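You operate a simulated robot arm through the tools that you are given. There is no shell and no other tool.

You are at the controls of a simulated robot arm. One attempt, no reset.

## Task
Couple the air hose at the wall bench and set 5 bar.
Fine: vent the line first, push the red hose end into the air outlet, then open the main valve; the bleed valve ends shut.
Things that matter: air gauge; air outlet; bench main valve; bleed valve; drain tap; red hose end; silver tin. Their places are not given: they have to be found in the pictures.

Only the result counts: the job must be done as asked and must still hold three seconds after the hand-in. Knocking over, shifting, dropping, spilling or breaking anything else fails it.

## Robot
A 7-joint arm with a fingered hand, fixed in place. Base frame: the origin is on the floor under the middle of its stand, x ahead of it, y to its left, z up. Readings come in m, degrees, newtons and seconds.
It reaches about 1.333 m from its shoulder. Its first joint turns from -69.0 to 172.0 degrees. Payload 5 kg.
The tool frame sits at the grasp point between the pads (the TCP): z along the fingers, y along the line on which they close. The tips reach 0.032 m beyond it. The gripper opens to 0.16 m; its body begins 0.089 m behind the TCP. The gripper is a hand of 3 fingers: y runs from the thumb to the fingers, the wrist lies at [0, 0, -0.252] in the tool frame, and closing takes about 1.5 s.
Orientation is that of the tool frame in the base frame, as a unit quaternion [w, x, y, z]. With the fingers straight down and closing along the base's y, the tool's x points along the base's -x, its y along +y and its z along -z.

## Interface
- The arm moves only by the tool send_rows. Its argument "steps" is a list of rows, each a list of 2 entries, a list of its own where there are three numbers: the shift along the base's x, y, z in cm, then the turn, a rotation vector about the base's x, y, z in degrees. In form: [[[x, y, z], [wx, wy, wz]], ...]. A call has 1 to 20 rows; each row is the pose to reach, as a shift and turn from the pose commanded when the call began. "hand" is the finger opening in cm, from 0 to 16, set as the call begins (left out, the last holds). A row lasts 0.2 s, in which the tool goes at most 0.05 m and 8.6 degrees; a call with a longer step from one row to the next is refused whole, and so is a gripper value outside its range. Where a pose cannot be reached the arm comes as near as it can. A force on the tool above 60 N (or 10 N above the force at the start of the call, whichever is more), or a blocked arm, ends the call early, and 0.2 s more pass. Each finger travels about 0.108 m/s and halts on what it meets, pressing with about 25 N; the grip force reading is that of the motor and also rises with nothing between the fingers. The clock runs only during rows and for 0.2 s after the last one: add rows that repeat a pose to give the fingers time. It gives the time, the measured TCP pose, the force on the tool (base axes), the opening and the grip force at its end, in the units of the frame above (readings bear some noise), with the torque about the TCP (base axes, N m) and any sound that the robot's microphone picked up, and new pictures: "pictures" is both (left out), scene, wrist or none.
- Cameras (640 x 400 px; columns grow to the right, rows downward): "scene" is fixed at [0.3995, -0.5013, 1.7396]; the picture's right is [0.59, -0.81, 0.00], its down [-0.52, -0.38, -0.76] and it looks along [0.61, 0.45, -0.65] (base axes); focal length 243 px, centre (320, 200). "wrist" rides on the gripper at [0.065, -0.004, -0.116] in the tool frame; the picture's right is [0.06, 1.00, 0.00], its down [-0.87, 0.05, -0.49] and it looks along [-0.49, 0.03, 0.87] (tool axes); focal length 261 px, centre (320, 200).
- slide_trunk(by): slides the trunk up (or, below 0, down) by that many m; the arm rides with it, the base frame stays. It gives what a move gives, with no picture.
- set_fingers(finger1, finger2, thumb_bend): sets how far each is bent, from 0 (flat) to 100 (curled in); at 30 the hand is open as for a grip, at 70 the pads meet at the TCP. One left out holds its place. A second passes; each finger stops where it meets its share of the squeeze, and holds until it gets a number again. A gripper value or a shape takes the hand back. It gives what a move gives, with no picture; readings hold the bend of each and the force on the fingers (four entries, about 0 where the hand has none), thumb and palm.
- preshape(shape): the hand has 3 fingers and takes this shape, open, in about a second: jaw (thumb against the fingers, like two jaws); tri (thumb and two fingers); tip (a fingertip pinch); poke (one finger out to press); point (the index stretched); flat (the hand flat); cup (the hand cupped); fist (a fist). The gripper value then closes the fingers along that shape, each until it touches; the sizes above hold for jaw. It gives what a move gives, with no picture.
- point_at(camera, pixels): for up to 12 pixels [column, row] of the newest picture of that camera ("zoom" is the newest enlarged one), the place [x, y, z] in the base frame of the surface seen there, good to about 0.002 m. It takes no simulated time.
- close_up(camera, box): a new picture of the part [left, top, right, bottom] of that camera's present view, enlarged. It takes no simulated time.
- close_job(): hands the job in; it is judged then, once.

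Unless the task says otherwise, let go and move clear before handing in.

The tools are called after "Emit:" as name(argument=value, ...) on one line, values as JSON. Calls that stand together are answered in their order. send_rows: Moves the arm, as the interface text tells. Its arguments: {"type":"object","properties":{"steps":{"type":"array","items":{"type":"array"}},"hand":{"type":"number"},"pictures":{"type":"string","enum":["both","scene","wrist","none"]}},"required":["steps"]} The other tools are called the same way: slide_trunk (by) moves the trunk up or down; preshape (shape) gives the hand a shape; set_fingers (finger1, finger2, thumb_bend) moves the fingers one by one; point_at (camera, pixels) gives the place of the surface under pixels of a picture; close_up (camera, box) takes an enlarged picture of a part of a camera's view; close_job () hands the job in.

At the start:

```text
time: 0.0
position: [0.6845, 0.1096, 1.5454]
ee_rot: [0.0, 0.0, 1.0, 0.001]
ft_force: [-0.2, -0.2, 0.5]
moment: [-0.01, 0.0, -0.03]
finger_gap: 0.1598
gripper_force: 0.0
shape: jaw
bend: [30.0, 30.0, 30.0]
finger forces: [0.0, 0.1, 0.1, 0.0, 0.0, 0.1]
trunk travel left (down, up): [-0.85, 0.09]
```

scene: 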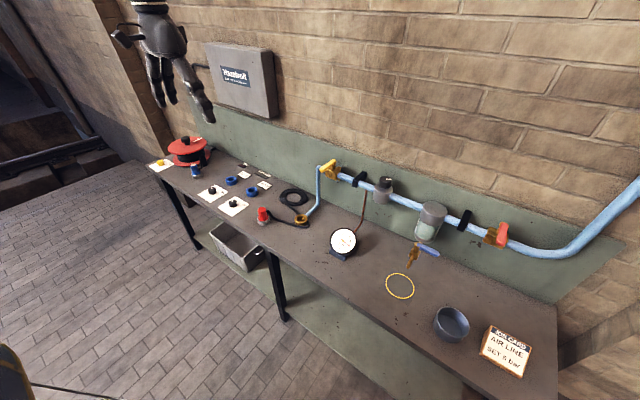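
wrist: 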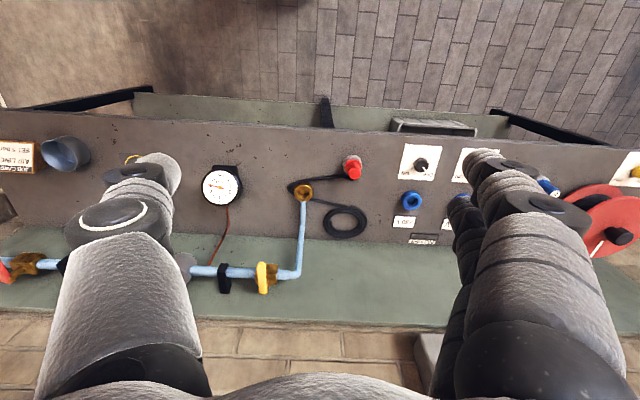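

The scene shows the bench with a blue air line along the wall, yellow and red handles at about (328,170) and (500,235), a gauge at (343,241) and a red hose end near (263,215). I'll take enlarged views to identify each part.

Emit:
close_up(camera="scene", box=[230, 150, 390, 250])

Emit:
close_up(camera="scene", box=[380, 180, 540, 280])

Emit:
close_up(camera="scene", box=[140, 120, 300, 220])

Emit:
close_up(camera="scene", box=[380, 260, 560, 390])

Emit:
close_up(camera="wrist", box=[180, 130, 440, 300])

```text
4.00 times, centred on (310, 200) of scene
```

zoom: 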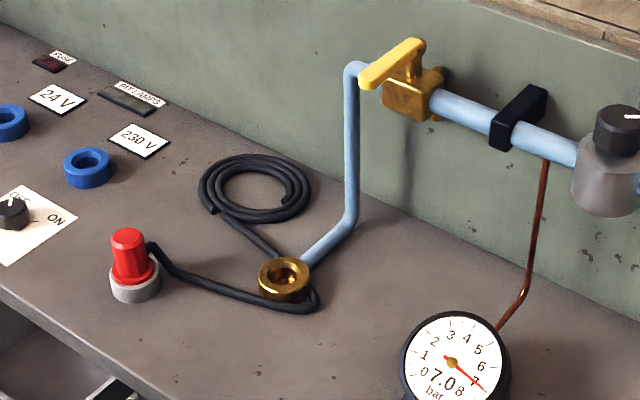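

```text
4.00 times, centred on (460, 230) of scene
```

zoom: 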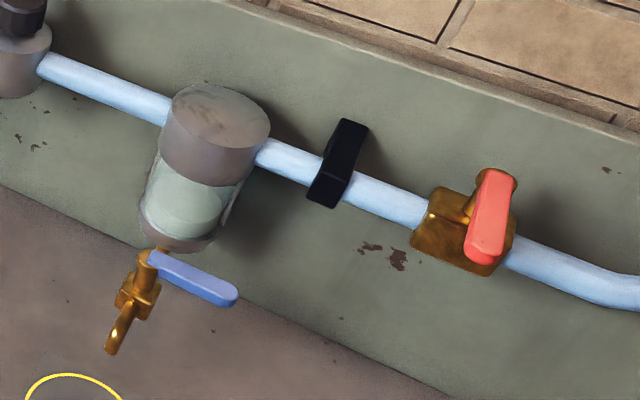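

```text
4.00 times, centred on (220, 170) of scene
```

zoom: 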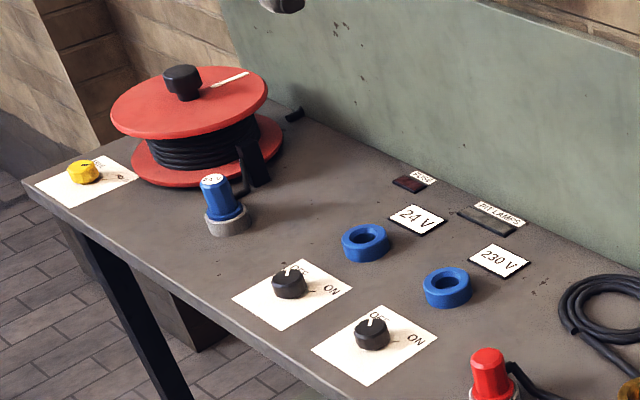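

```text
3.08 times, centred on (470, 325) of scene
```

zoom: 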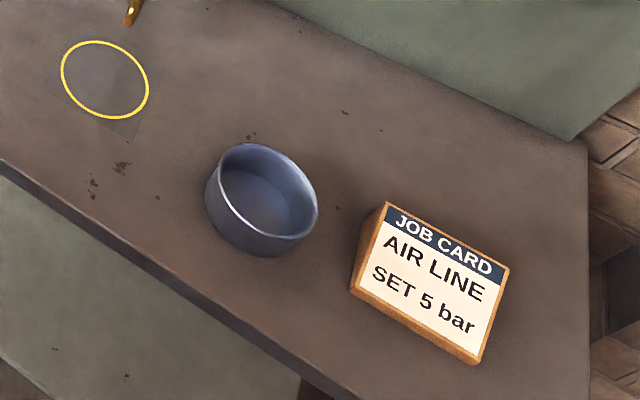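

```text
2.35 times, centred on (310, 215) of wrist
```

zoom: 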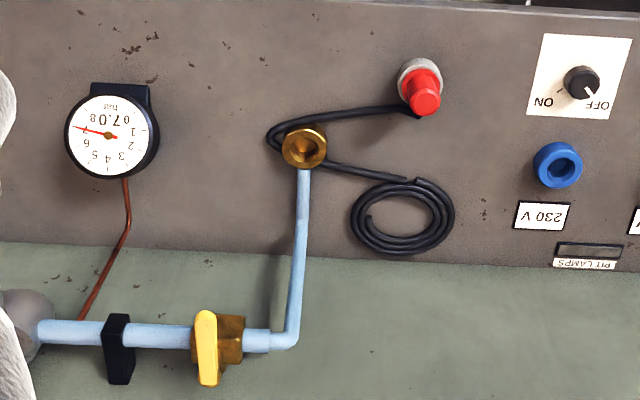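

The gauge reads about 7 bar, and there are three handled valves (yellow, red, and blue under the filter), a regulator knob, and a marked yellow ring near the blue tap. I'll zoom further on each to tell what they are and get places.

Emit:
close_up(camera="scene", box=[310, 150, 358, 180])

Emit:
close_up(camera="scene", box=[470, 210, 534, 250])

Emit:
close_up(camera="scene", box=[390, 195, 470, 245])

Emit:
close_up(camera="scene", box=[380, 235, 460, 305])

Emit:
close_up(camera="scene", box=[360, 165, 424, 205])

Emit:
close_up(camera="scene", box=[145, 150, 185, 175])

Emit:
close_up(camera="scene", box=[195, 35, 291, 125])

Emit:
close_up(camera="scene", box=[320, 220, 368, 265])

Emit:
close_up(camera="scene", box=[250, 195, 314, 235])

```text
13.33 times, centred on (334, 165) of scene
```

zoom: 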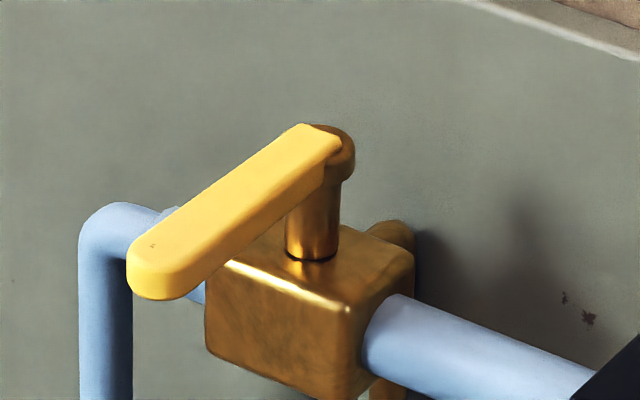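

```text
10.00 times, centred on (502, 230) of scene
```

zoom: 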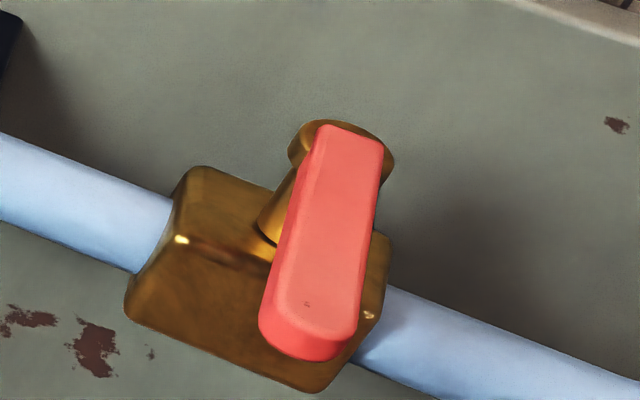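

```text
8.00 times, centred on (430, 220) of scene
```

zoom: 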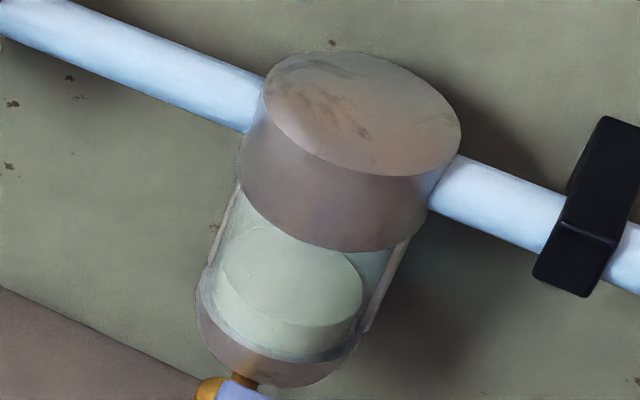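

```text
5.71 times, centred on (420, 270) of scene
```

zoom: 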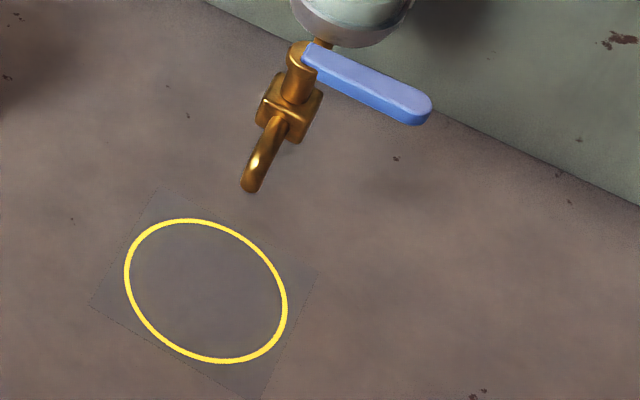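

```text
10.00 times, centred on (392, 185) of scene
```

zoom: 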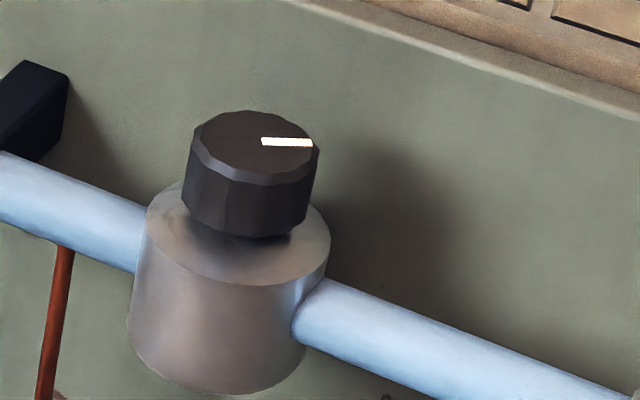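

```text
16.00 times, centred on (165, 162) of scene
```

zoom: 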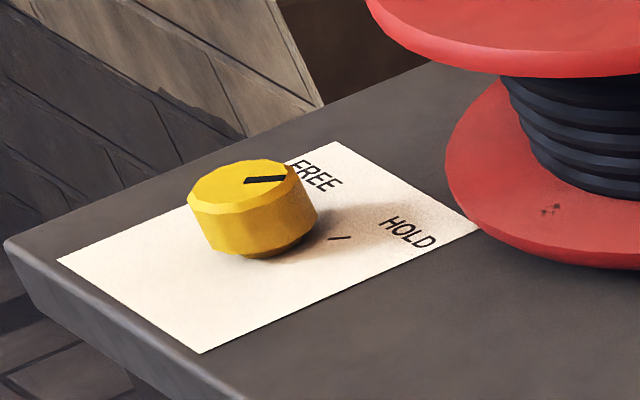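

```text
4.44 times, centred on (243, 80) of scene
```

zoom: 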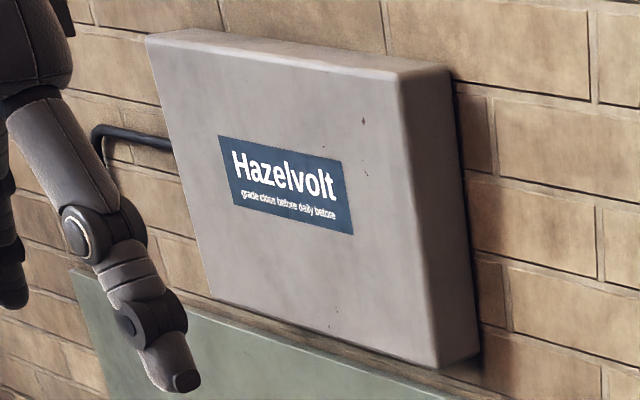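

```text
8.89 times, centred on (344, 242) of scene
```

zoom: 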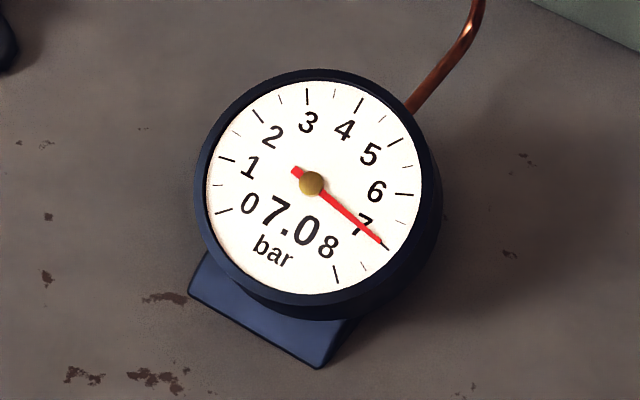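

```text
10.00 times, centred on (282, 215) of scene
```

zoom: 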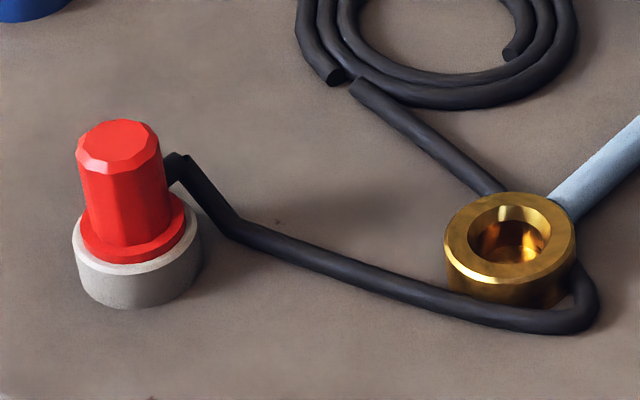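

The yellow valve sits by the outlet and the red valve sits on the incoming supply; both handles point straight out from the wall, across the pipe (shut). I'll get the places of these parts.

Emit:
point_at(camera="scene", pixels=[[263, 211], [263, 222], [301, 216], [301, 220], [335, 162], [323, 172], [506, 226], [501, 243], [385, 181], [343, 241], [400, 286], [452, 325]])

Emit:
point_at(camera="wrist", pixels=[[351, 172], [352, 165], [303, 192], [303, 201], [262, 265], [262, 290], [300, 260], [240, 273], [185, 265], [30, 262], [5, 270], [340, 222]])

Emit:
close_up(camera="wrist", box=[150, 240, 310, 340])

Emit:
close_up(camera="wrist", box=[0, 230, 80, 280])

```text
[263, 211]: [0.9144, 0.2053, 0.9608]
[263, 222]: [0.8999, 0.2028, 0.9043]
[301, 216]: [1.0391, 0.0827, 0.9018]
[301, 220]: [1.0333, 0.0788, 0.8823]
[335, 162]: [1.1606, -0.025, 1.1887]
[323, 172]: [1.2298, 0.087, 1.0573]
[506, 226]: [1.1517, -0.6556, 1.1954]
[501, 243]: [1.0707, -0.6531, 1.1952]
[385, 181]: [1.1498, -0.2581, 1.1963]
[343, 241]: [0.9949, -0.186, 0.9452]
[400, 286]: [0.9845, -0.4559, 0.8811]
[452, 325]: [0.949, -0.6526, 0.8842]
```

```text
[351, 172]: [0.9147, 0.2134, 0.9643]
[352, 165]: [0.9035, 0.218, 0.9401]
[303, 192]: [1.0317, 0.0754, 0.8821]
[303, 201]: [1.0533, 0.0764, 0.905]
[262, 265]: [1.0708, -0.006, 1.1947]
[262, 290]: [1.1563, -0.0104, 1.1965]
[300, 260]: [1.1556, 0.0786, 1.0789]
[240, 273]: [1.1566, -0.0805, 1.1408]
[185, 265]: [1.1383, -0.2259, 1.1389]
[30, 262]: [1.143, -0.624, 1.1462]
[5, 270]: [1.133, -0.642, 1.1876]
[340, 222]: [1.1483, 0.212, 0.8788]
```

```text
4.00 times, centred on (230, 290) of wrist
```

zoom: 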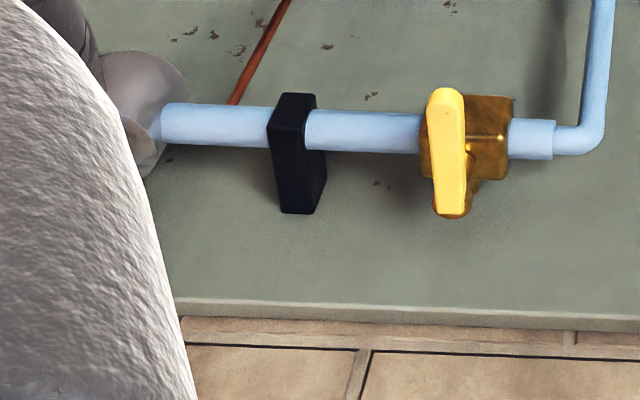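

```text
8.00 times, centred on (40, 255) of wrist
```

zoom: 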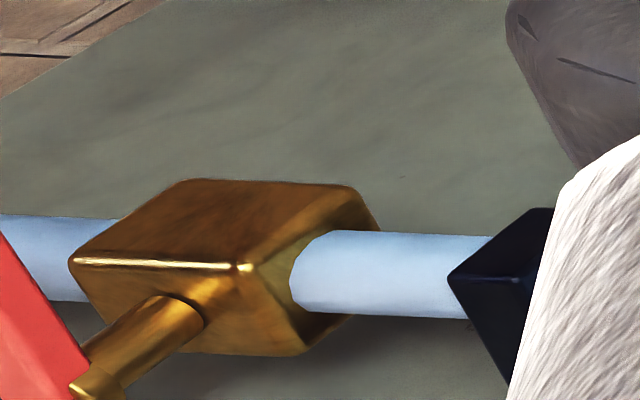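

The yellow handle runs from its stem near (1.157, -0.01) out to about (1.06, -0.01) with its top at z≈1.196. The outlet is near (1.04, 0.077) and the hose end near (0.914, 0.21). I'll check a few more surfaces (wall, box, pipe, gauge) before moving.

Emit:
point_at(camera="scene", pixels=[[275, 85], [243, 75], [280, 112], [360, 150], [358, 180], [462, 218], [431, 212], [428, 250], [408, 266], [418, 242], [435, 251], [380, 195]])

Emit:
close_up(camera="scene", box=[315, 155, 347, 179])

```text
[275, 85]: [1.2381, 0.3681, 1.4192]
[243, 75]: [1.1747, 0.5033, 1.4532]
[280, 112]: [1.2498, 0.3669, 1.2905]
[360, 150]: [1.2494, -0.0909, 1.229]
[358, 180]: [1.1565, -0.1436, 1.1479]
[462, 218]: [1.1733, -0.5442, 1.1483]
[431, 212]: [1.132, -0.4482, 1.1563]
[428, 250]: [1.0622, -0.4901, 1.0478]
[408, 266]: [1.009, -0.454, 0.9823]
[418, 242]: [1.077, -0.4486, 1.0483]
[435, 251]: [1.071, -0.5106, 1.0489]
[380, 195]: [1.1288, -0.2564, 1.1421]
```

```text
16.00 times, centred on (331, 167) of scene
```

zoom: 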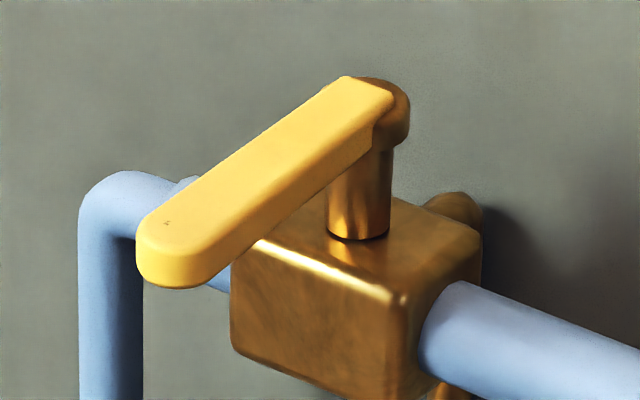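

The yellow valve has extra brass stubs behind and below it (a vent port), which fits a bleed valve. I'll measure its handle in this enlarged view.

Emit:
point_at(camera="zoom", pixels=[[160, 222], [345, 80], [390, 100], [190, 240], [185, 270], [290, 190], [360, 215], [300, 265], [460, 210], [455, 390], [260, 290], [370, 130]])

```text
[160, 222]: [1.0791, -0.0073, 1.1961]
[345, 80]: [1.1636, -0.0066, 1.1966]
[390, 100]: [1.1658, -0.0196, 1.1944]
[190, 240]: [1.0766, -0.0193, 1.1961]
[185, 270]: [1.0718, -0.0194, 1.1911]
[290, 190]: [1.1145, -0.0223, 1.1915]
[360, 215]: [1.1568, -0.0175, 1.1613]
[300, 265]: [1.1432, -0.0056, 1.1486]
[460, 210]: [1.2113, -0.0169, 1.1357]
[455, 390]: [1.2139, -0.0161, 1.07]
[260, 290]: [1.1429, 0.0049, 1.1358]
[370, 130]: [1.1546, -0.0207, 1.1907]
```

The handle is 2 cm wide, centred on y≈-0.0125, from x≈1.07 to the stem near (1.158, -0.0125), with its top at z=1.196. I'll bring the hand above it, fingers down and opened to 7 cm.

Emit:
send_rows(steps=[[[4, -1.2, 0], [0, 0, 0]], [[8, -2.4, 0], [0, 0, 0]], [[12, -3.6, -1], [0, 0, 0]], [[16, -4.8, -2], [0, 0, 0]], [[20, -6, -4], [0, 0, 0]], [[24, -7.2, -6], [0, 0, 0]], [[28, -8.4, -8], [0, 0, 0]], [[32, -9.6, -10], [0, 0, 0]], [[36, -10.8, -12], [0, 0, 0]], [[40, -12.2, -14], [0, 0, 0]], [[40, -12.2, -14], [0, 0, 0]]], hand=7)

```text
time: 2.4
position: [0.9982, -0.0249, 1.4314]
ee_rot: [-0.001, 0.0, 1.0, 0.001]
ft_force: [0.9, 0.3, -0.5]
moment: [0.08, 0.01, -0.04]
finger_gap: 0.0703
gripper_force: 0.1
shape: jaw
bend: [73.0, 73.0, 70.0]
finger forces: [0.0, 0.0, 0.0, 0.0, 0.1, 0.0]
out of reach, approached as far as the arm can: row 8, 9, 10, 11
trunk travel left (down, up): [-0.85, 0.09]
```

scene: 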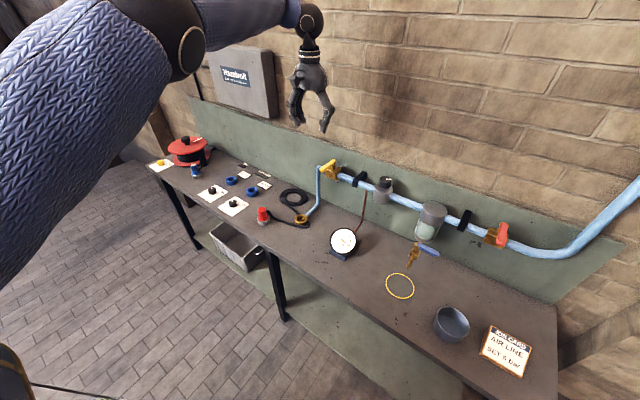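
wrist: 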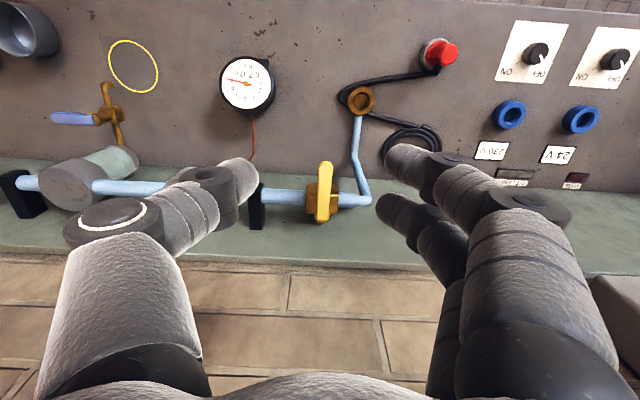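

The arm ran out of reach at x≈0.998 with the fingers straight down. I'll lower the hand by 10 cm to see how the reach changes with height.

Emit:
send_rows(steps=[[[0, 0, -2.5], [0, 0, 0]], [[0, 0, -5], [0, 0, 0]], [[0, 0, -7.5], [0, 0, 0]], [[0, 0, -10], [0, 0, 0]], [[0, 0, -10], [0, 0, 0]]], pictures="none")

```text
time: 3.6
position: [0.9957, -0.024, 1.3296]
ee_rot: [0.0, 0.0, 1.0, 0.0]
ft_force: [-0.2, 0.3, 0.7]
moment: [0.01, -0.01, 0.0]
finger_gap: 0.0704
gripper_force: 0.0
shape: jaw
bend: [73.0, 73.0, 70.0]
finger forces: [0.0, 0.0, 0.1, 0.0, 0.0, 0.0]
trunk travel left (down, up): [-0.85, 0.09]
```

The shift counts from the pose actually reached. Now I'll push forward 10 cm at this height to find the reach limit.

Emit:
send_rows(steps=[[[2, 0.2, 0], [0, 0, 0]], [[4, 0.4, 0], [0, 0, 0]], [[6, 0.6, 0], [0, 0, 0]], [[8, 0.8, 0], [0, 0, 0]], [[9, 1.2, 0], [0, 0, 0]], [[9, 1.2, 0], [0, 0, 0]]])

```text
time: 5.0
position: [1.0352, -0.0208, 1.3297]
ee_rot: [0.0, 0.001, 1.0, 0.001]
ft_force: [-0.9, -0.1, 0.4]
moment: [0.0, -0.01, 0.0]
finger_gap: 0.0699
gripper_force: 0.1
shape: jaw
bend: [73.0, 73.0, 70.0]
finger forces: [0.0, 0.0, 0.0, 0.1, 0.1, 0.0]
out of reach, approached as far as the arm can: row 3, 4, 5, 6
trunk travel left (down, up): [-0.85, 0.09]
```

scene: 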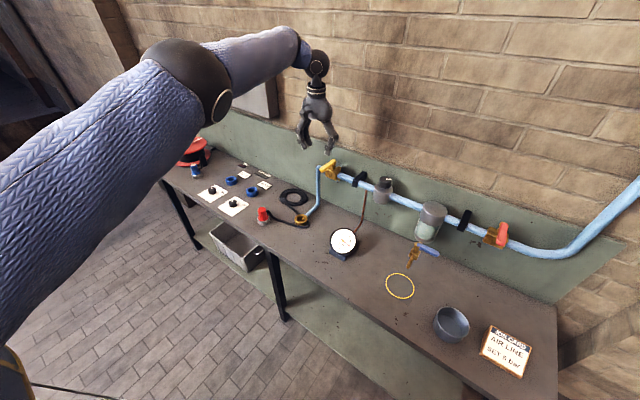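
wrist: 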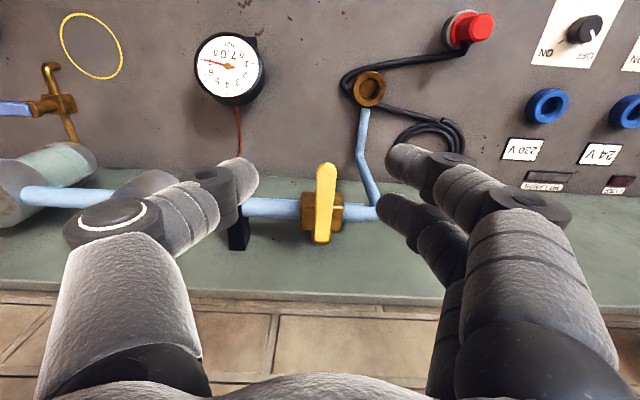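

The reach fits a shoulder at about z=1.26 with a 1.08 m span to the wrist, so I'll need to tilt the hand forward. A single stretched finger would suit pushing levers, so I'll try the poke shape and look at it.

Emit:
preshape(shape="poke")

Emit:
close_up(camera="wrist", box=[0, 0, 640, 400])

Emit:
close_up(camera="scene", box=[270, 40, 370, 180])

```text
time: 5.9
position: [1.0336, -0.0196, 1.3302]
ee_rot: [0.0, 0.0, 1.0, 0.0]
ft_force: [0.5, 0.4, 0.6]
moment: [-0.02, -0.01, -0.03]
finger_gap: 0.0
gripper_force: 0.1
shape: poke
bend: [100.0, 100.0, 46.0]
finger forces: [0.0, 0.0, 0.0, 0.0, 0.0, 0.1]
trunk travel left (down, up): [-0.85, 0.09]
```

```text
1.00 times, centred on (320, 200) of wrist (not enlarged: the box is as wide or as high as the picture)
```

zoom: 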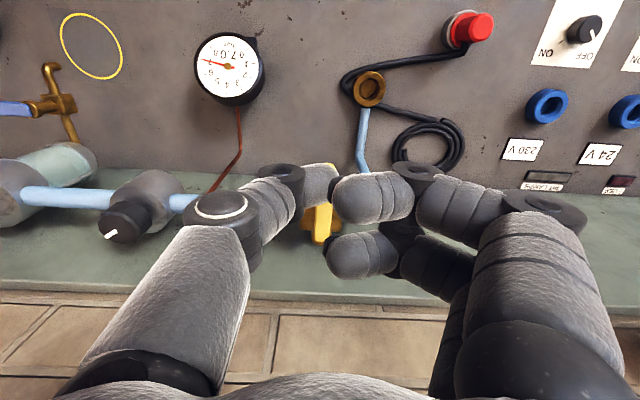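

```text
2.86 times, centred on (320, 110) of scene
```

zoom: 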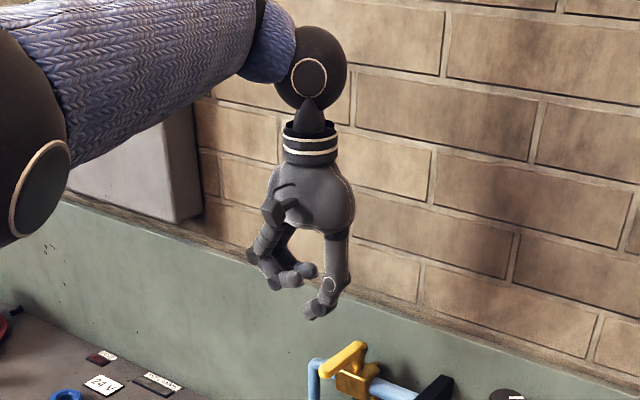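

In poke, the thumb sticks out a little while the other fingers curl in. I'll compare it with the point shape.

Emit:
preshape(shape="point")

Emit:
close_up(camera="scene", box=[270, 40, 370, 180])

Emit:
send_rows(steps=[[[0, 0, 0], [0, 0, 0]]])

```text
time: 6.8
position: [1.0344, -0.0194, 1.328]
ee_rot: [0.0, -0.001, 1.0, 0.0]
ft_force: [0.0, 0.3, 0.4]
moment: [-0.01, 0.01, -0.01]
finger_gap: 0.0
gripper_force: 0.2
shape: point
bend: [24.0, 100.0, 47.0]
finger forces: [0.0, 0.1, 0.2, 0.0, 0.0, 0.0]
trunk travel left (down, up): [-0.85, 0.09]
```

```text
2.86 times, centred on (320, 110) of scene
```

zoom: 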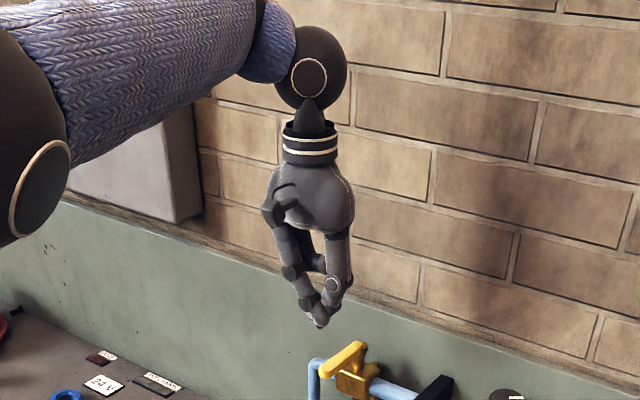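

```text
time: 7.2
position: [1.0354, -0.0194, 1.3306]
ee_rot: [-0.001, 0.0, 1.0, 0.0]
ft_force: [-0.4, -0.6, -0.8]
moment: [0.02, 0.0, -0.03]
finger_gap: 0.0
gripper_force: 0.0
shape: point
bend: [23.0, 100.0, 47.0]
finger forces: [0.0, 0.0, 0.0, 0.1, 0.0, 0.0]
trunk travel left (down, up): [-0.85, 0.09]
```

scene: 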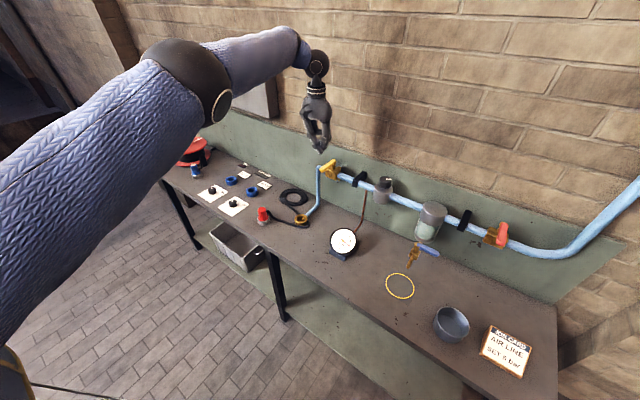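
wrist: 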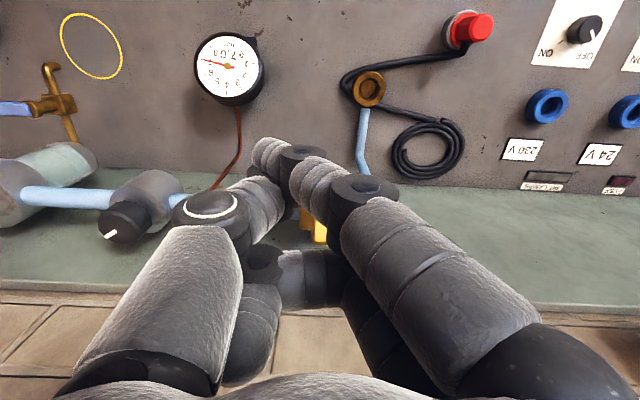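

The thumb and first finger now meet at a point near pixels (265,150) and (300,170) in the wrist view. I'll measure where those tips are.

Emit:
point_at(camera="wrist", pixels=[[262, 148], [268, 142], [275, 160], [300, 170], [310, 165], [255, 160], [325, 175], [280, 265], [300, 300], [320, 222], [210, 210], [370, 190]])

Emit:
point_at(camera="scene", pixels=[[317, 150], [322, 152], [319, 146], [312, 143], [326, 143], [308, 128], [327, 125], [314, 100], [318, 60], [316, 137], [310, 135], [324, 138]])

```text
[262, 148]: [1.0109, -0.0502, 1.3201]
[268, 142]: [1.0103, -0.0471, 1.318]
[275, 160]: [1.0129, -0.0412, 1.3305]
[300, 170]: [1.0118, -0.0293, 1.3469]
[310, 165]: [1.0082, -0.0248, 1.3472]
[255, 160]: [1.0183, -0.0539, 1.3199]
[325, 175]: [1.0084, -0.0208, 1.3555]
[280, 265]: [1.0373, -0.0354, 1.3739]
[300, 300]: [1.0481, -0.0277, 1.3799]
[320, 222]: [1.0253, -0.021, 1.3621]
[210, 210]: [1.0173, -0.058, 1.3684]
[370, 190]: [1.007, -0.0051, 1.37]
```

```text
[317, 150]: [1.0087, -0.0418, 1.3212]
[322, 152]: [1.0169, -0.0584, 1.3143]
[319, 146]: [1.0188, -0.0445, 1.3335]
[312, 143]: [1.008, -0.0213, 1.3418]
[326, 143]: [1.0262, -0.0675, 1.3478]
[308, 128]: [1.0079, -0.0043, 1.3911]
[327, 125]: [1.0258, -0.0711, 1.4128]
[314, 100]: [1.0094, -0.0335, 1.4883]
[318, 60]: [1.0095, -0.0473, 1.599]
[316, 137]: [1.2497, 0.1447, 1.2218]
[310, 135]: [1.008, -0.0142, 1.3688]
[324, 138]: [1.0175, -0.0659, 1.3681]
```

The first-finger tip is about 3 cm off the TCP line, so a plain jaw straddling the lever looks simpler. I'll return to jaw, tilt the hand 30° forward and come over the yellow handle with a 6 cm opening.

Emit:
preshape(shape="jaw")

Emit:
send_rows(steps=[[[0, 0, 0], [0, -7.5, 0]], [[0, 0, 0], [0, -15, 0]], [[0, 0, 0], [0, -22.5, 0]], [[0, 0, 0], [0, -30, 0]], [[1.5, 0.3, -1], [0, -30, 0]], [[3, 0.5, -2], [0, -30, 0]], [[4, 0.7, -4], [0, -30, 0]], [[4.5, 0.7, -6], [0, -30, 0]], [[4.5, 0.7, -6], [0, -30, 0]]], hand=6)

```text
time: 8.1
position: [1.0327, -0.0204, 1.3298]
ee_rot: [0.001, 0.0, 1.0, 0.0]
ft_force: [-0.2, -0.2, 0.1]
moment: [0.01, 0.01, 0.01]
finger_gap: 0.1091
gripper_force: 0.0
shape: jaw
bend: [57.0, 30.0, 52.0]
finger forces: [0.1, 0.0, 0.0, 0.1, 0.1, 0.0]
trunk travel left (down, up): [-0.85, 0.09]
```

```text
time: 10.1
position: [1.0748, -0.0135, 1.265]
ee_rot: [0.259, 0.0, 0.966, 0.0]
ft_force: [-0.2, -0.1, 0.7]
moment: [0.0, -0.03, -0.01]
finger_gap: 0.027
gripper_force: 0.1
shape: jaw
bend: [81.0, 73.0, 74.0]
finger forces: [0.0, 0.1, 0.0, 0.0, 0.0, 0.1]
trunk travel left (down, up): [-0.85, 0.09]
```

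scene: 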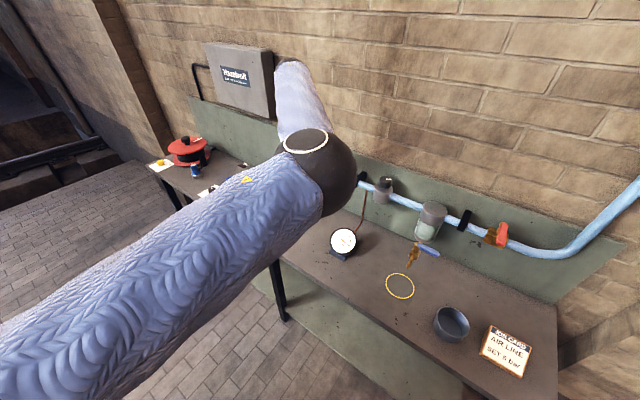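
wrist: 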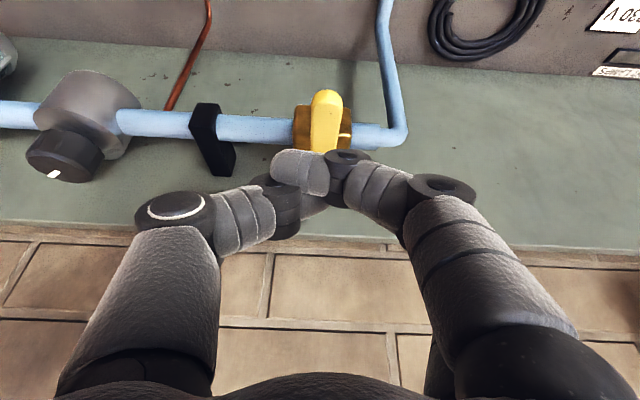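

The hand is tilted and over the valve, but the elbow has swung into the scene view and the gap reads 2.7 cm rather than 6. I'll give the fingers time and check where the elbow is.

Emit:
send_rows(steps=[[[0, 0, 0], [0, 0, 0]], [[0, 0, 0], [0, 0, 0]], [[0, 0, 0], [0, 0, 0]], [[0, 0, 0], [0, 0, 0]], [[0, 0, 0], [0, 0, 0]]], hand=9)

Emit:
point_at(camera="scene", pixels=[[320, 165], [345, 190], [310, 215], [300, 100], [200, 250], [100, 300]])

```text
time: 11.3
position: [1.0749, -0.0127, 1.2655]
ee_rot: [0.258, 0.0, 0.966, -0.001]
ft_force: [0.2, -0.3, -0.2]
moment: [-0.01, 0.02, -0.02]
finger_gap: 0.0375
gripper_force: 0.0
shape: jaw
bend: [82.0, 72.0, 77.0]
finger forces: [0.1, 0.0, 0.0, 0.1, 0.1, 0.0]
trunk travel left (down, up): [-0.85, 0.09]
```

scene: 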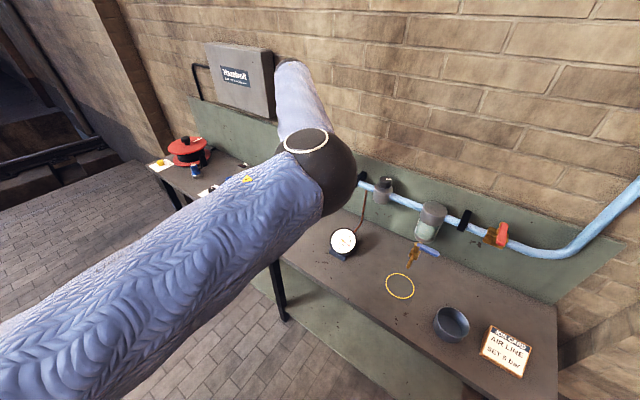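
wrist: 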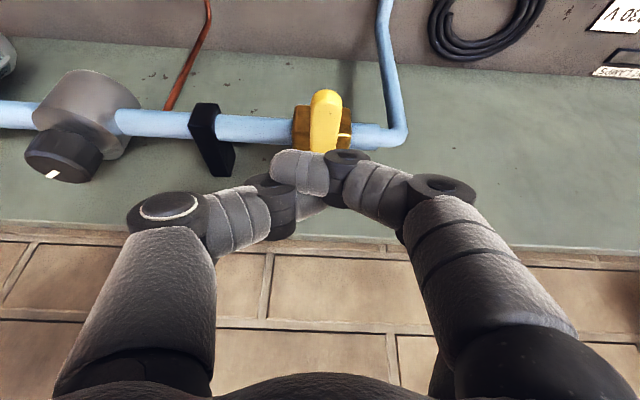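

```text
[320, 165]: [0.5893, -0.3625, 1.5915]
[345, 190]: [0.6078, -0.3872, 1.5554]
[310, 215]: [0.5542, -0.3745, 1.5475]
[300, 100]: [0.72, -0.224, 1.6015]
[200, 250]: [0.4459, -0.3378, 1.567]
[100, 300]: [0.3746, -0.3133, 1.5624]
```

The first finger looks tangled with the thumb (bend 82 against 77) after leaving the point shape. I'll open fully, well above the pipe, to free it.

Emit:
send_rows(steps=[[[0, 0, 2], [0, 0, 0]], [[0, 0, 4], [0, 0, 0]], [[0, 0, 4], [0, 0, 0]], [[0, 0, 4], [0, 0, 0]], [[0, 0, 4], [0, 0, 0]], [[0, 0, 4], [0, 0, 0]], [[0, 0, 4], [0, 0, 0]], [[0, 0, 4], [0, 0, 0]]], hand=16)

```text
time: 13.1
position: [1.0755, -0.0114, 1.3076]
ee_rot: [0.259, 0.0, 0.966, 0.0]
ft_force: [0.2, -0.1, 0.1]
moment: [-0.01, -0.02, -0.01]
finger_gap: 0.1597
gripper_force: 0.2
shape: jaw
bend: [30.0, 30.0, 30.0]
finger forces: [0.0, 0.0, 0.0, 0.0, 0.0, 0.1]
trunk travel left (down, up): [-0.85, 0.09]
```

scene: 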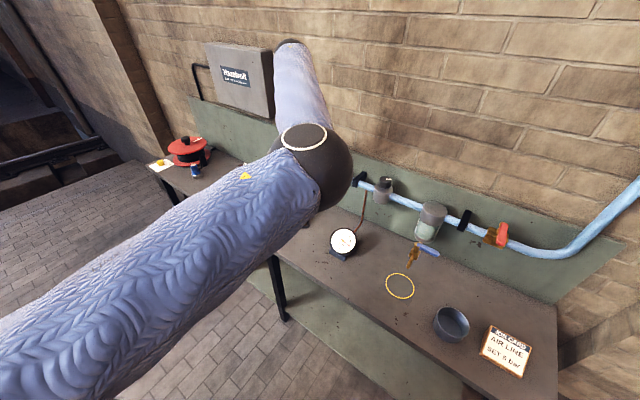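
wrist: 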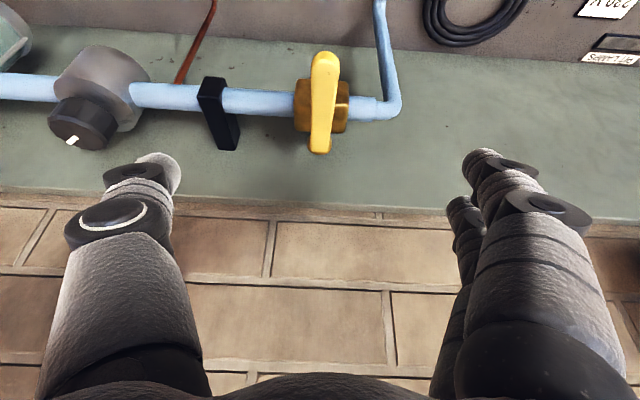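

The hand is free again. I'll set 7 cm and lower over the yellow handle tip.

Emit:
send_rows(steps=[[[0.5, 0, 0], [0, 0, 0]], [[0.5, 0, 0], [0, 0, 0]], [[0.5, 0, 0], [0, 0, 0]], [[0.5, 0, 0], [0, 0, 0]], [[0.5, 0, 0], [0, 0, 0]], [[0.5, 0, 0], [0, 0, 0]]], hand=7, pictures="wrist")

```text
time: 14.5
position: [1.0805, -0.0112, 1.3075]
ee_rot: [0.259, 0.0, 0.966, 0.0]
ft_force: [-0.7, 0.8, -0.7]
moment: [-0.04, 0.0, 0.0]
finger_gap: 0.0707
gripper_force: 0.1
shape: jaw
bend: [73.0, 73.0, 70.0]
finger forces: [0.0, 0.0, 0.0, 0.0, 0.0, 0.0]
trunk travel left (down, up): [-0.85, 0.09]
```

wrist: 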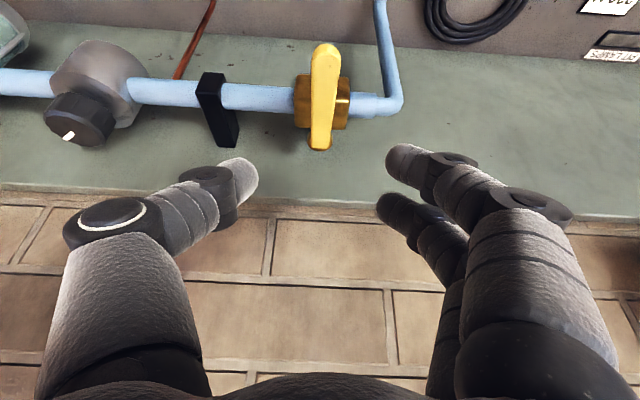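

Clear straddle view: thumb tip near (240,180), finger tips near (400,160) and (390,208). I'll measure these relative to the handle.

Emit:
point_at(camera="wrist", pixels=[[245, 175], [225, 195], [398, 160], [390, 208], [392, 150], [253, 185], [325, 50], [320, 145], [312, 100], [335, 100], [217, 80], [228, 115]])

```text
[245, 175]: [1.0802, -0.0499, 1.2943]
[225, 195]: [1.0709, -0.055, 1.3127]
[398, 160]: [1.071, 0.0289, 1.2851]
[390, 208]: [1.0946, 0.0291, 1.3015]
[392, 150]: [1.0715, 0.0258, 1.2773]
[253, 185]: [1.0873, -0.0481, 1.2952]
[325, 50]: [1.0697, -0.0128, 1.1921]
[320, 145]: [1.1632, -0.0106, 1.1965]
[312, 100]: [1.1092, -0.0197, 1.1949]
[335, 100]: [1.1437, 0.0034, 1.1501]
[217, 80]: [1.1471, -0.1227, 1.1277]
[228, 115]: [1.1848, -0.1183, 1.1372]
```

The gap is centred on the handle (thumb at y≈-0.048, fingers at y≈+0.026). I'll descend to TCP z≈1.20 so the tips pass beside the lever.

Emit:
send_rows(steps=[[[0.5, -0.1, -2.5], [0, 0, 0]], [[1, -0.1, -5], [0, 0, 0]], [[1.2, -0.1, -7.5], [0, 0, 0]], [[1.2, -0.1, -9.5], [0, 0, 0]], [[1.2, -0.1, -10.7], [0, 0, 0]]])

```text
time: 15.7
position: [1.0941, -0.0106, 1.2008]
ee_rot: [0.259, 0.0, 0.966, 0.0]
ft_force: [0.4, -0.1, -0.7]
moment: [0.01, 0.01, -0.02]
finger_gap: 0.0708
gripper_force: 0.1
shape: jaw
bend: [73.0, 73.0, 70.0]
finger forces: [0.0, 0.0, 0.0, 0.0, 0.0, 0.1]
trunk travel left (down, up): [-0.85, 0.09]
```

scene: 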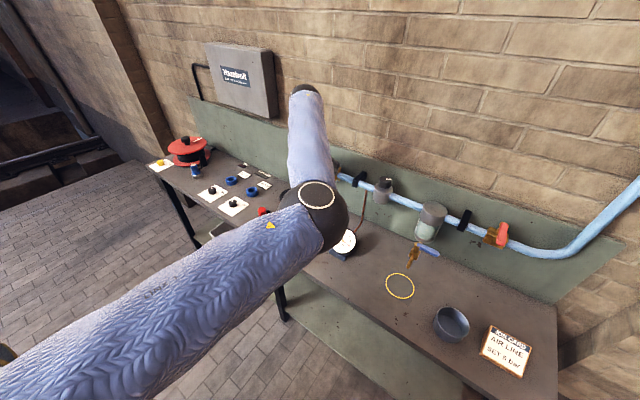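
wrist: 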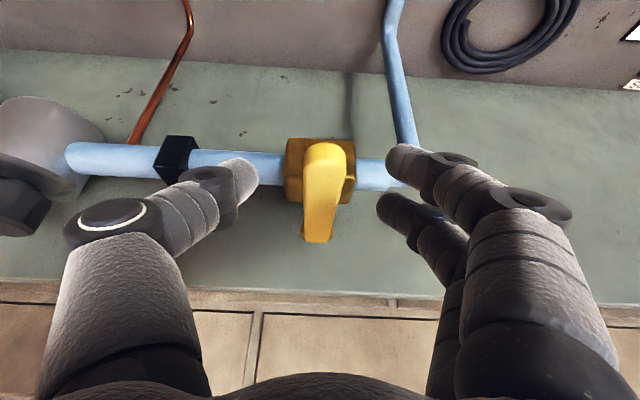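

The lever is between the thumb (left) and fingers (right). I'll push it gently toward -y with the fingers in small steps and read the force.

Emit:
send_rows(steps=[[[0, -1, 0], [0, 0, 0]], [[0, -2, 0], [0, 0, 0]], [[0, -2.6, 0], [0, 0, 0]], [[0, -3.2, 0], [0, 0, 0]], [[0, -3.8, 0], [0, 0, 0]]])

```text
time: 16.9
position: [1.0945, -0.0479, 1.2009]
ee_rot: [0.259, 0.0, 0.966, 0.0]
ft_force: [-0.9, 11.1, -1.0]
moment: [0.11, 0.02, 0.18]
finger_gap: 0.0789
gripper_force: 0.0
shape: jaw
bend: [72.0, 71.0, 70.0]
finger forces: [4.7, 6.2, 0.0, 0.0, 0.1, 0.0]
trunk travel left (down, up): [-0.85, 0.09]
```

scene: 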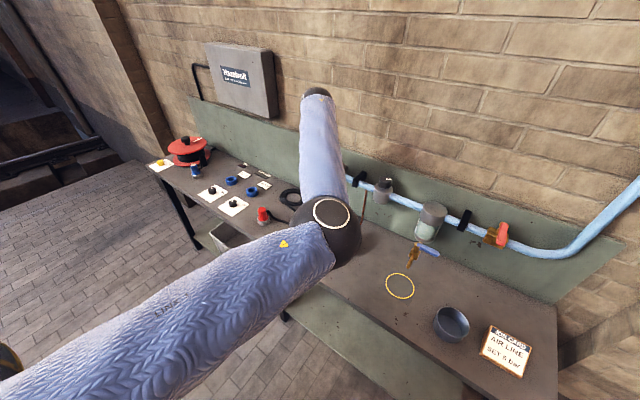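
wrist: 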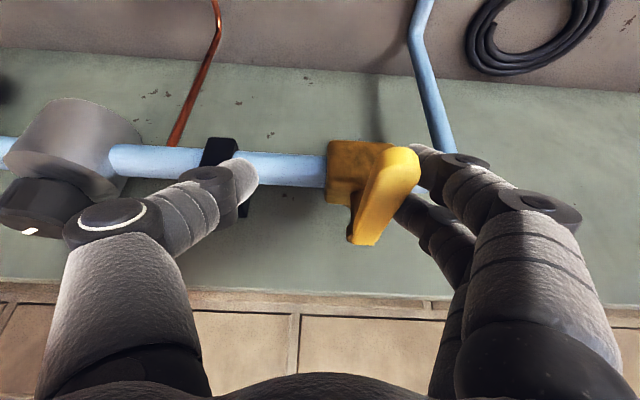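

The force is 11 N with both fingers touching. I'll check whether the handle tip actually moved.

Emit:
point_at(camera="wrist", pixels=[[400, 158], [360, 235], [385, 190], [380, 200]])

```text
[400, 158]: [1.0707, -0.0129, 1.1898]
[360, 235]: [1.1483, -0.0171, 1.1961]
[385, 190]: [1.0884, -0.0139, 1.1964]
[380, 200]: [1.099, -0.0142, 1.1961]
```

The handle has not moved under 11 N toward -y, so that side may be the stop. I'll try the other direction, pushing with the thumb toward +y.

Emit:
send_rows(steps=[[[0, 1.5, 0], [0, 0, 0]], [[0, 3, 0], [0, 0, 0]], [[0, 4.5, 0], [0, 0, 0]], [[0, 6, 0], [0, 0, 0]], [[0, 6.6, 0], [0, 0, 0]], [[0, 7.2, 0], [0, 0, 0]], [[0, 7.6, 0], [0, 0, 0]]])

```text
time: 18.5
position: [1.0928, 0.0263, 1.2011]
ee_rot: [0.259, 0.0, 0.966, 0.0]
ft_force: [-1.2, -1.7, 0.4]
moment: [-0.02, 0.0, -0.05]
finger_gap: 0.0717
gripper_force: 0.1
shape: jaw
bend: [73.0, 73.0, 70.0]
finger forces: [0.0, 0.0, 0.0, 0.0, 1.6, 0.1]
trunk travel left (down, up): [-0.85, 0.09]
```

scene: 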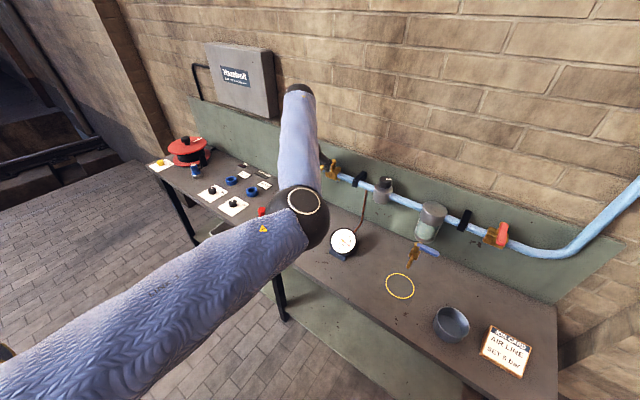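
wrist: 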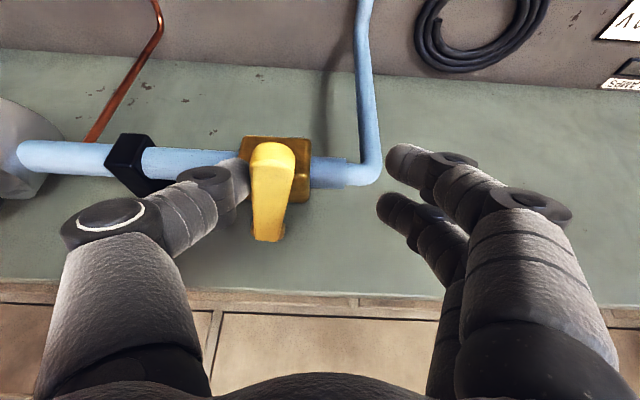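

Thumb contact with only 1.7 N, and the thumb is already past where the lever's side was. I'll check the tip and push further.

Emit:
point_at(camera="wrist", pixels=[[270, 155], [267, 235], [268, 190]])

Emit:
send_rows(steps=[[[0, 0.5, 0], [0, 0, 0]], [[0.1, 1, 0], [0, 0, 0]], [[0.2, 1.5, 0], [0, 0, 0]], [[0.4, 2, 0], [0, 0, 0]]])

```text
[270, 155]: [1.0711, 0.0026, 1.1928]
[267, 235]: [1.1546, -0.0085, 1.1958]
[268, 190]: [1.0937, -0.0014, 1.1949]
```

```text
time: 19.5
position: [1.098, 0.044, 1.2019]
ee_rot: [0.259, 0.0, 0.966, 0.001]
ft_force: [-1.4, -0.9, 0.5]
moment: [-0.05, 0.03, -0.06]
finger_gap: 0.0719
gripper_force: 0.0
shape: jaw
bend: [73.0, 73.0, 70.0]
finger forces: [0.0, 0.1, 0.0, 0.0, 1.8, 0.0]
trunk travel left (down, up): [-0.85, 0.09]
```

scene: 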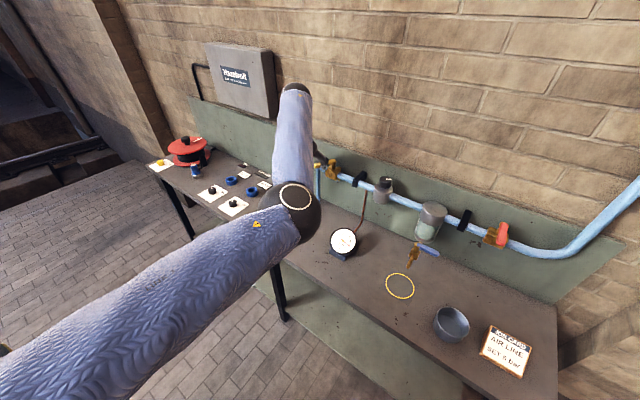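
wrist: 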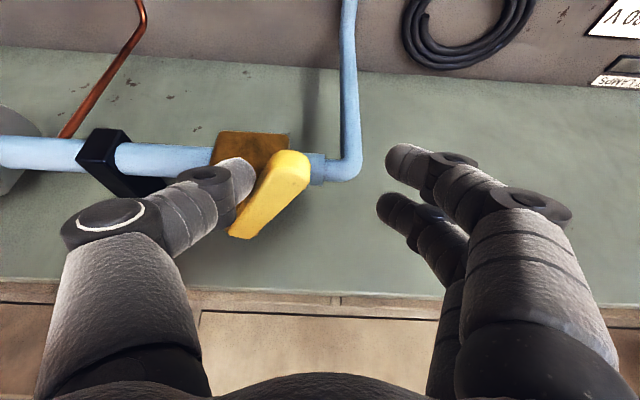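

The lever swings freely toward +y (tip now near y≈0.03), so that is the opening direction. I'll follow the arc until it lies along the pipe.

Emit:
send_rows(steps=[[[0, 1.2, 0], [0, 0, 0]], [[0, 2.3, 0], [0, 0, 0]], [[0.4, 3.1, 0], [0, 0, 0]], [[0.9, 3.8, 0], [0, 0, 0]], [[1.5, 4.4, 0], [0, 0, 0]], [[2.1, 5.0, 0], [0, 0, 0]], [[2.9, 5.4, 0], [0, 0, 0]], [[3.4, 5.7, 0], [0, 0, 0]]])

```text
time: 21.3
position: [1.1322, 0.1016, 1.2008]
ee_rot: [0.259, 0.001, 0.966, -0.001]
ft_force: [-0.9, -0.3, -0.2]
moment: [0.01, -0.02, -0.11]
finger_gap: 0.0718
gripper_force: 0.0
shape: jaw
bend: [73.0, 73.0, 70.0]
finger forces: [0.1, 0.0, 0.0, 0.0, 1.4, 0.0]
trunk travel left (down, up): [-0.85, 0.09]
```

scene: 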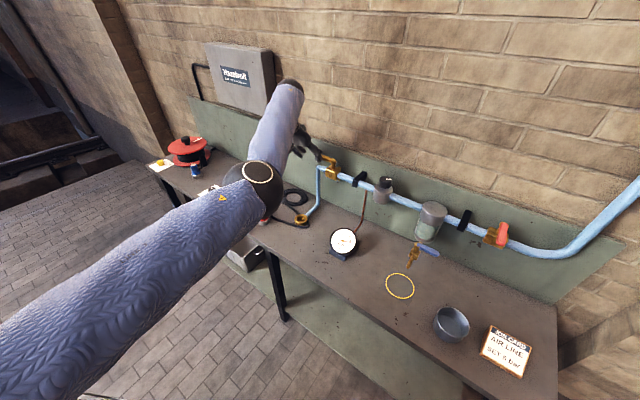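
wrist: 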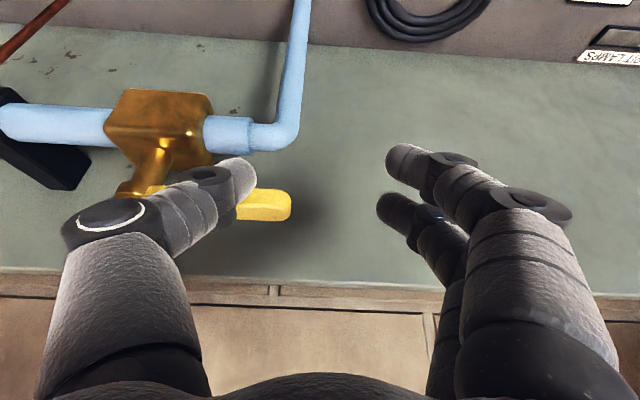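

The lever now looks nearly along the pipe. I'll zoom on the gauge and the handle to see whether the line is venting.

Emit:
close_up(camera="scene", box=[320, 220, 368, 265])

Emit:
point_at(camera="wrist", pixels=[[280, 195], [255, 205], [270, 192], [160, 188]])

Emit:
close_up(camera="scene", box=[300, 145, 364, 185])

```text
8.89 times, centred on (344, 242) of scene
```

zoom: 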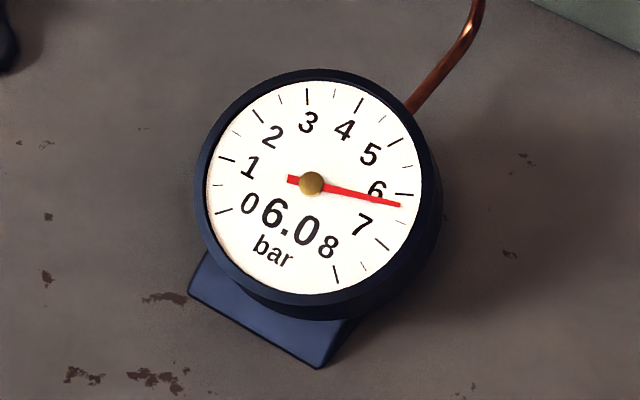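

```text
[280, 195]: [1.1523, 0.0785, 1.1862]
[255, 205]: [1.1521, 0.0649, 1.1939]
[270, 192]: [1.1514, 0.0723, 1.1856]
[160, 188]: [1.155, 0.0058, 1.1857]
```

```text
10.00 times, centred on (332, 165) of scene
```

zoom: 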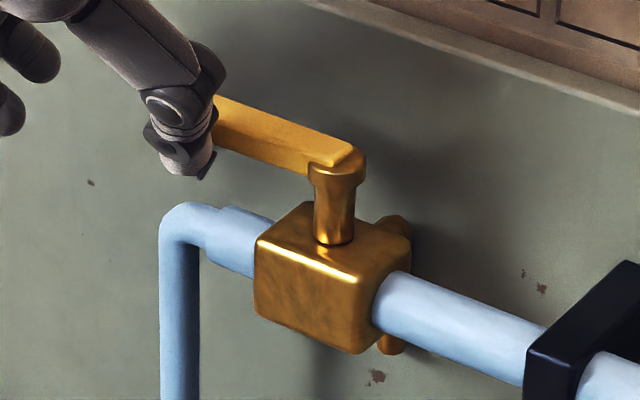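

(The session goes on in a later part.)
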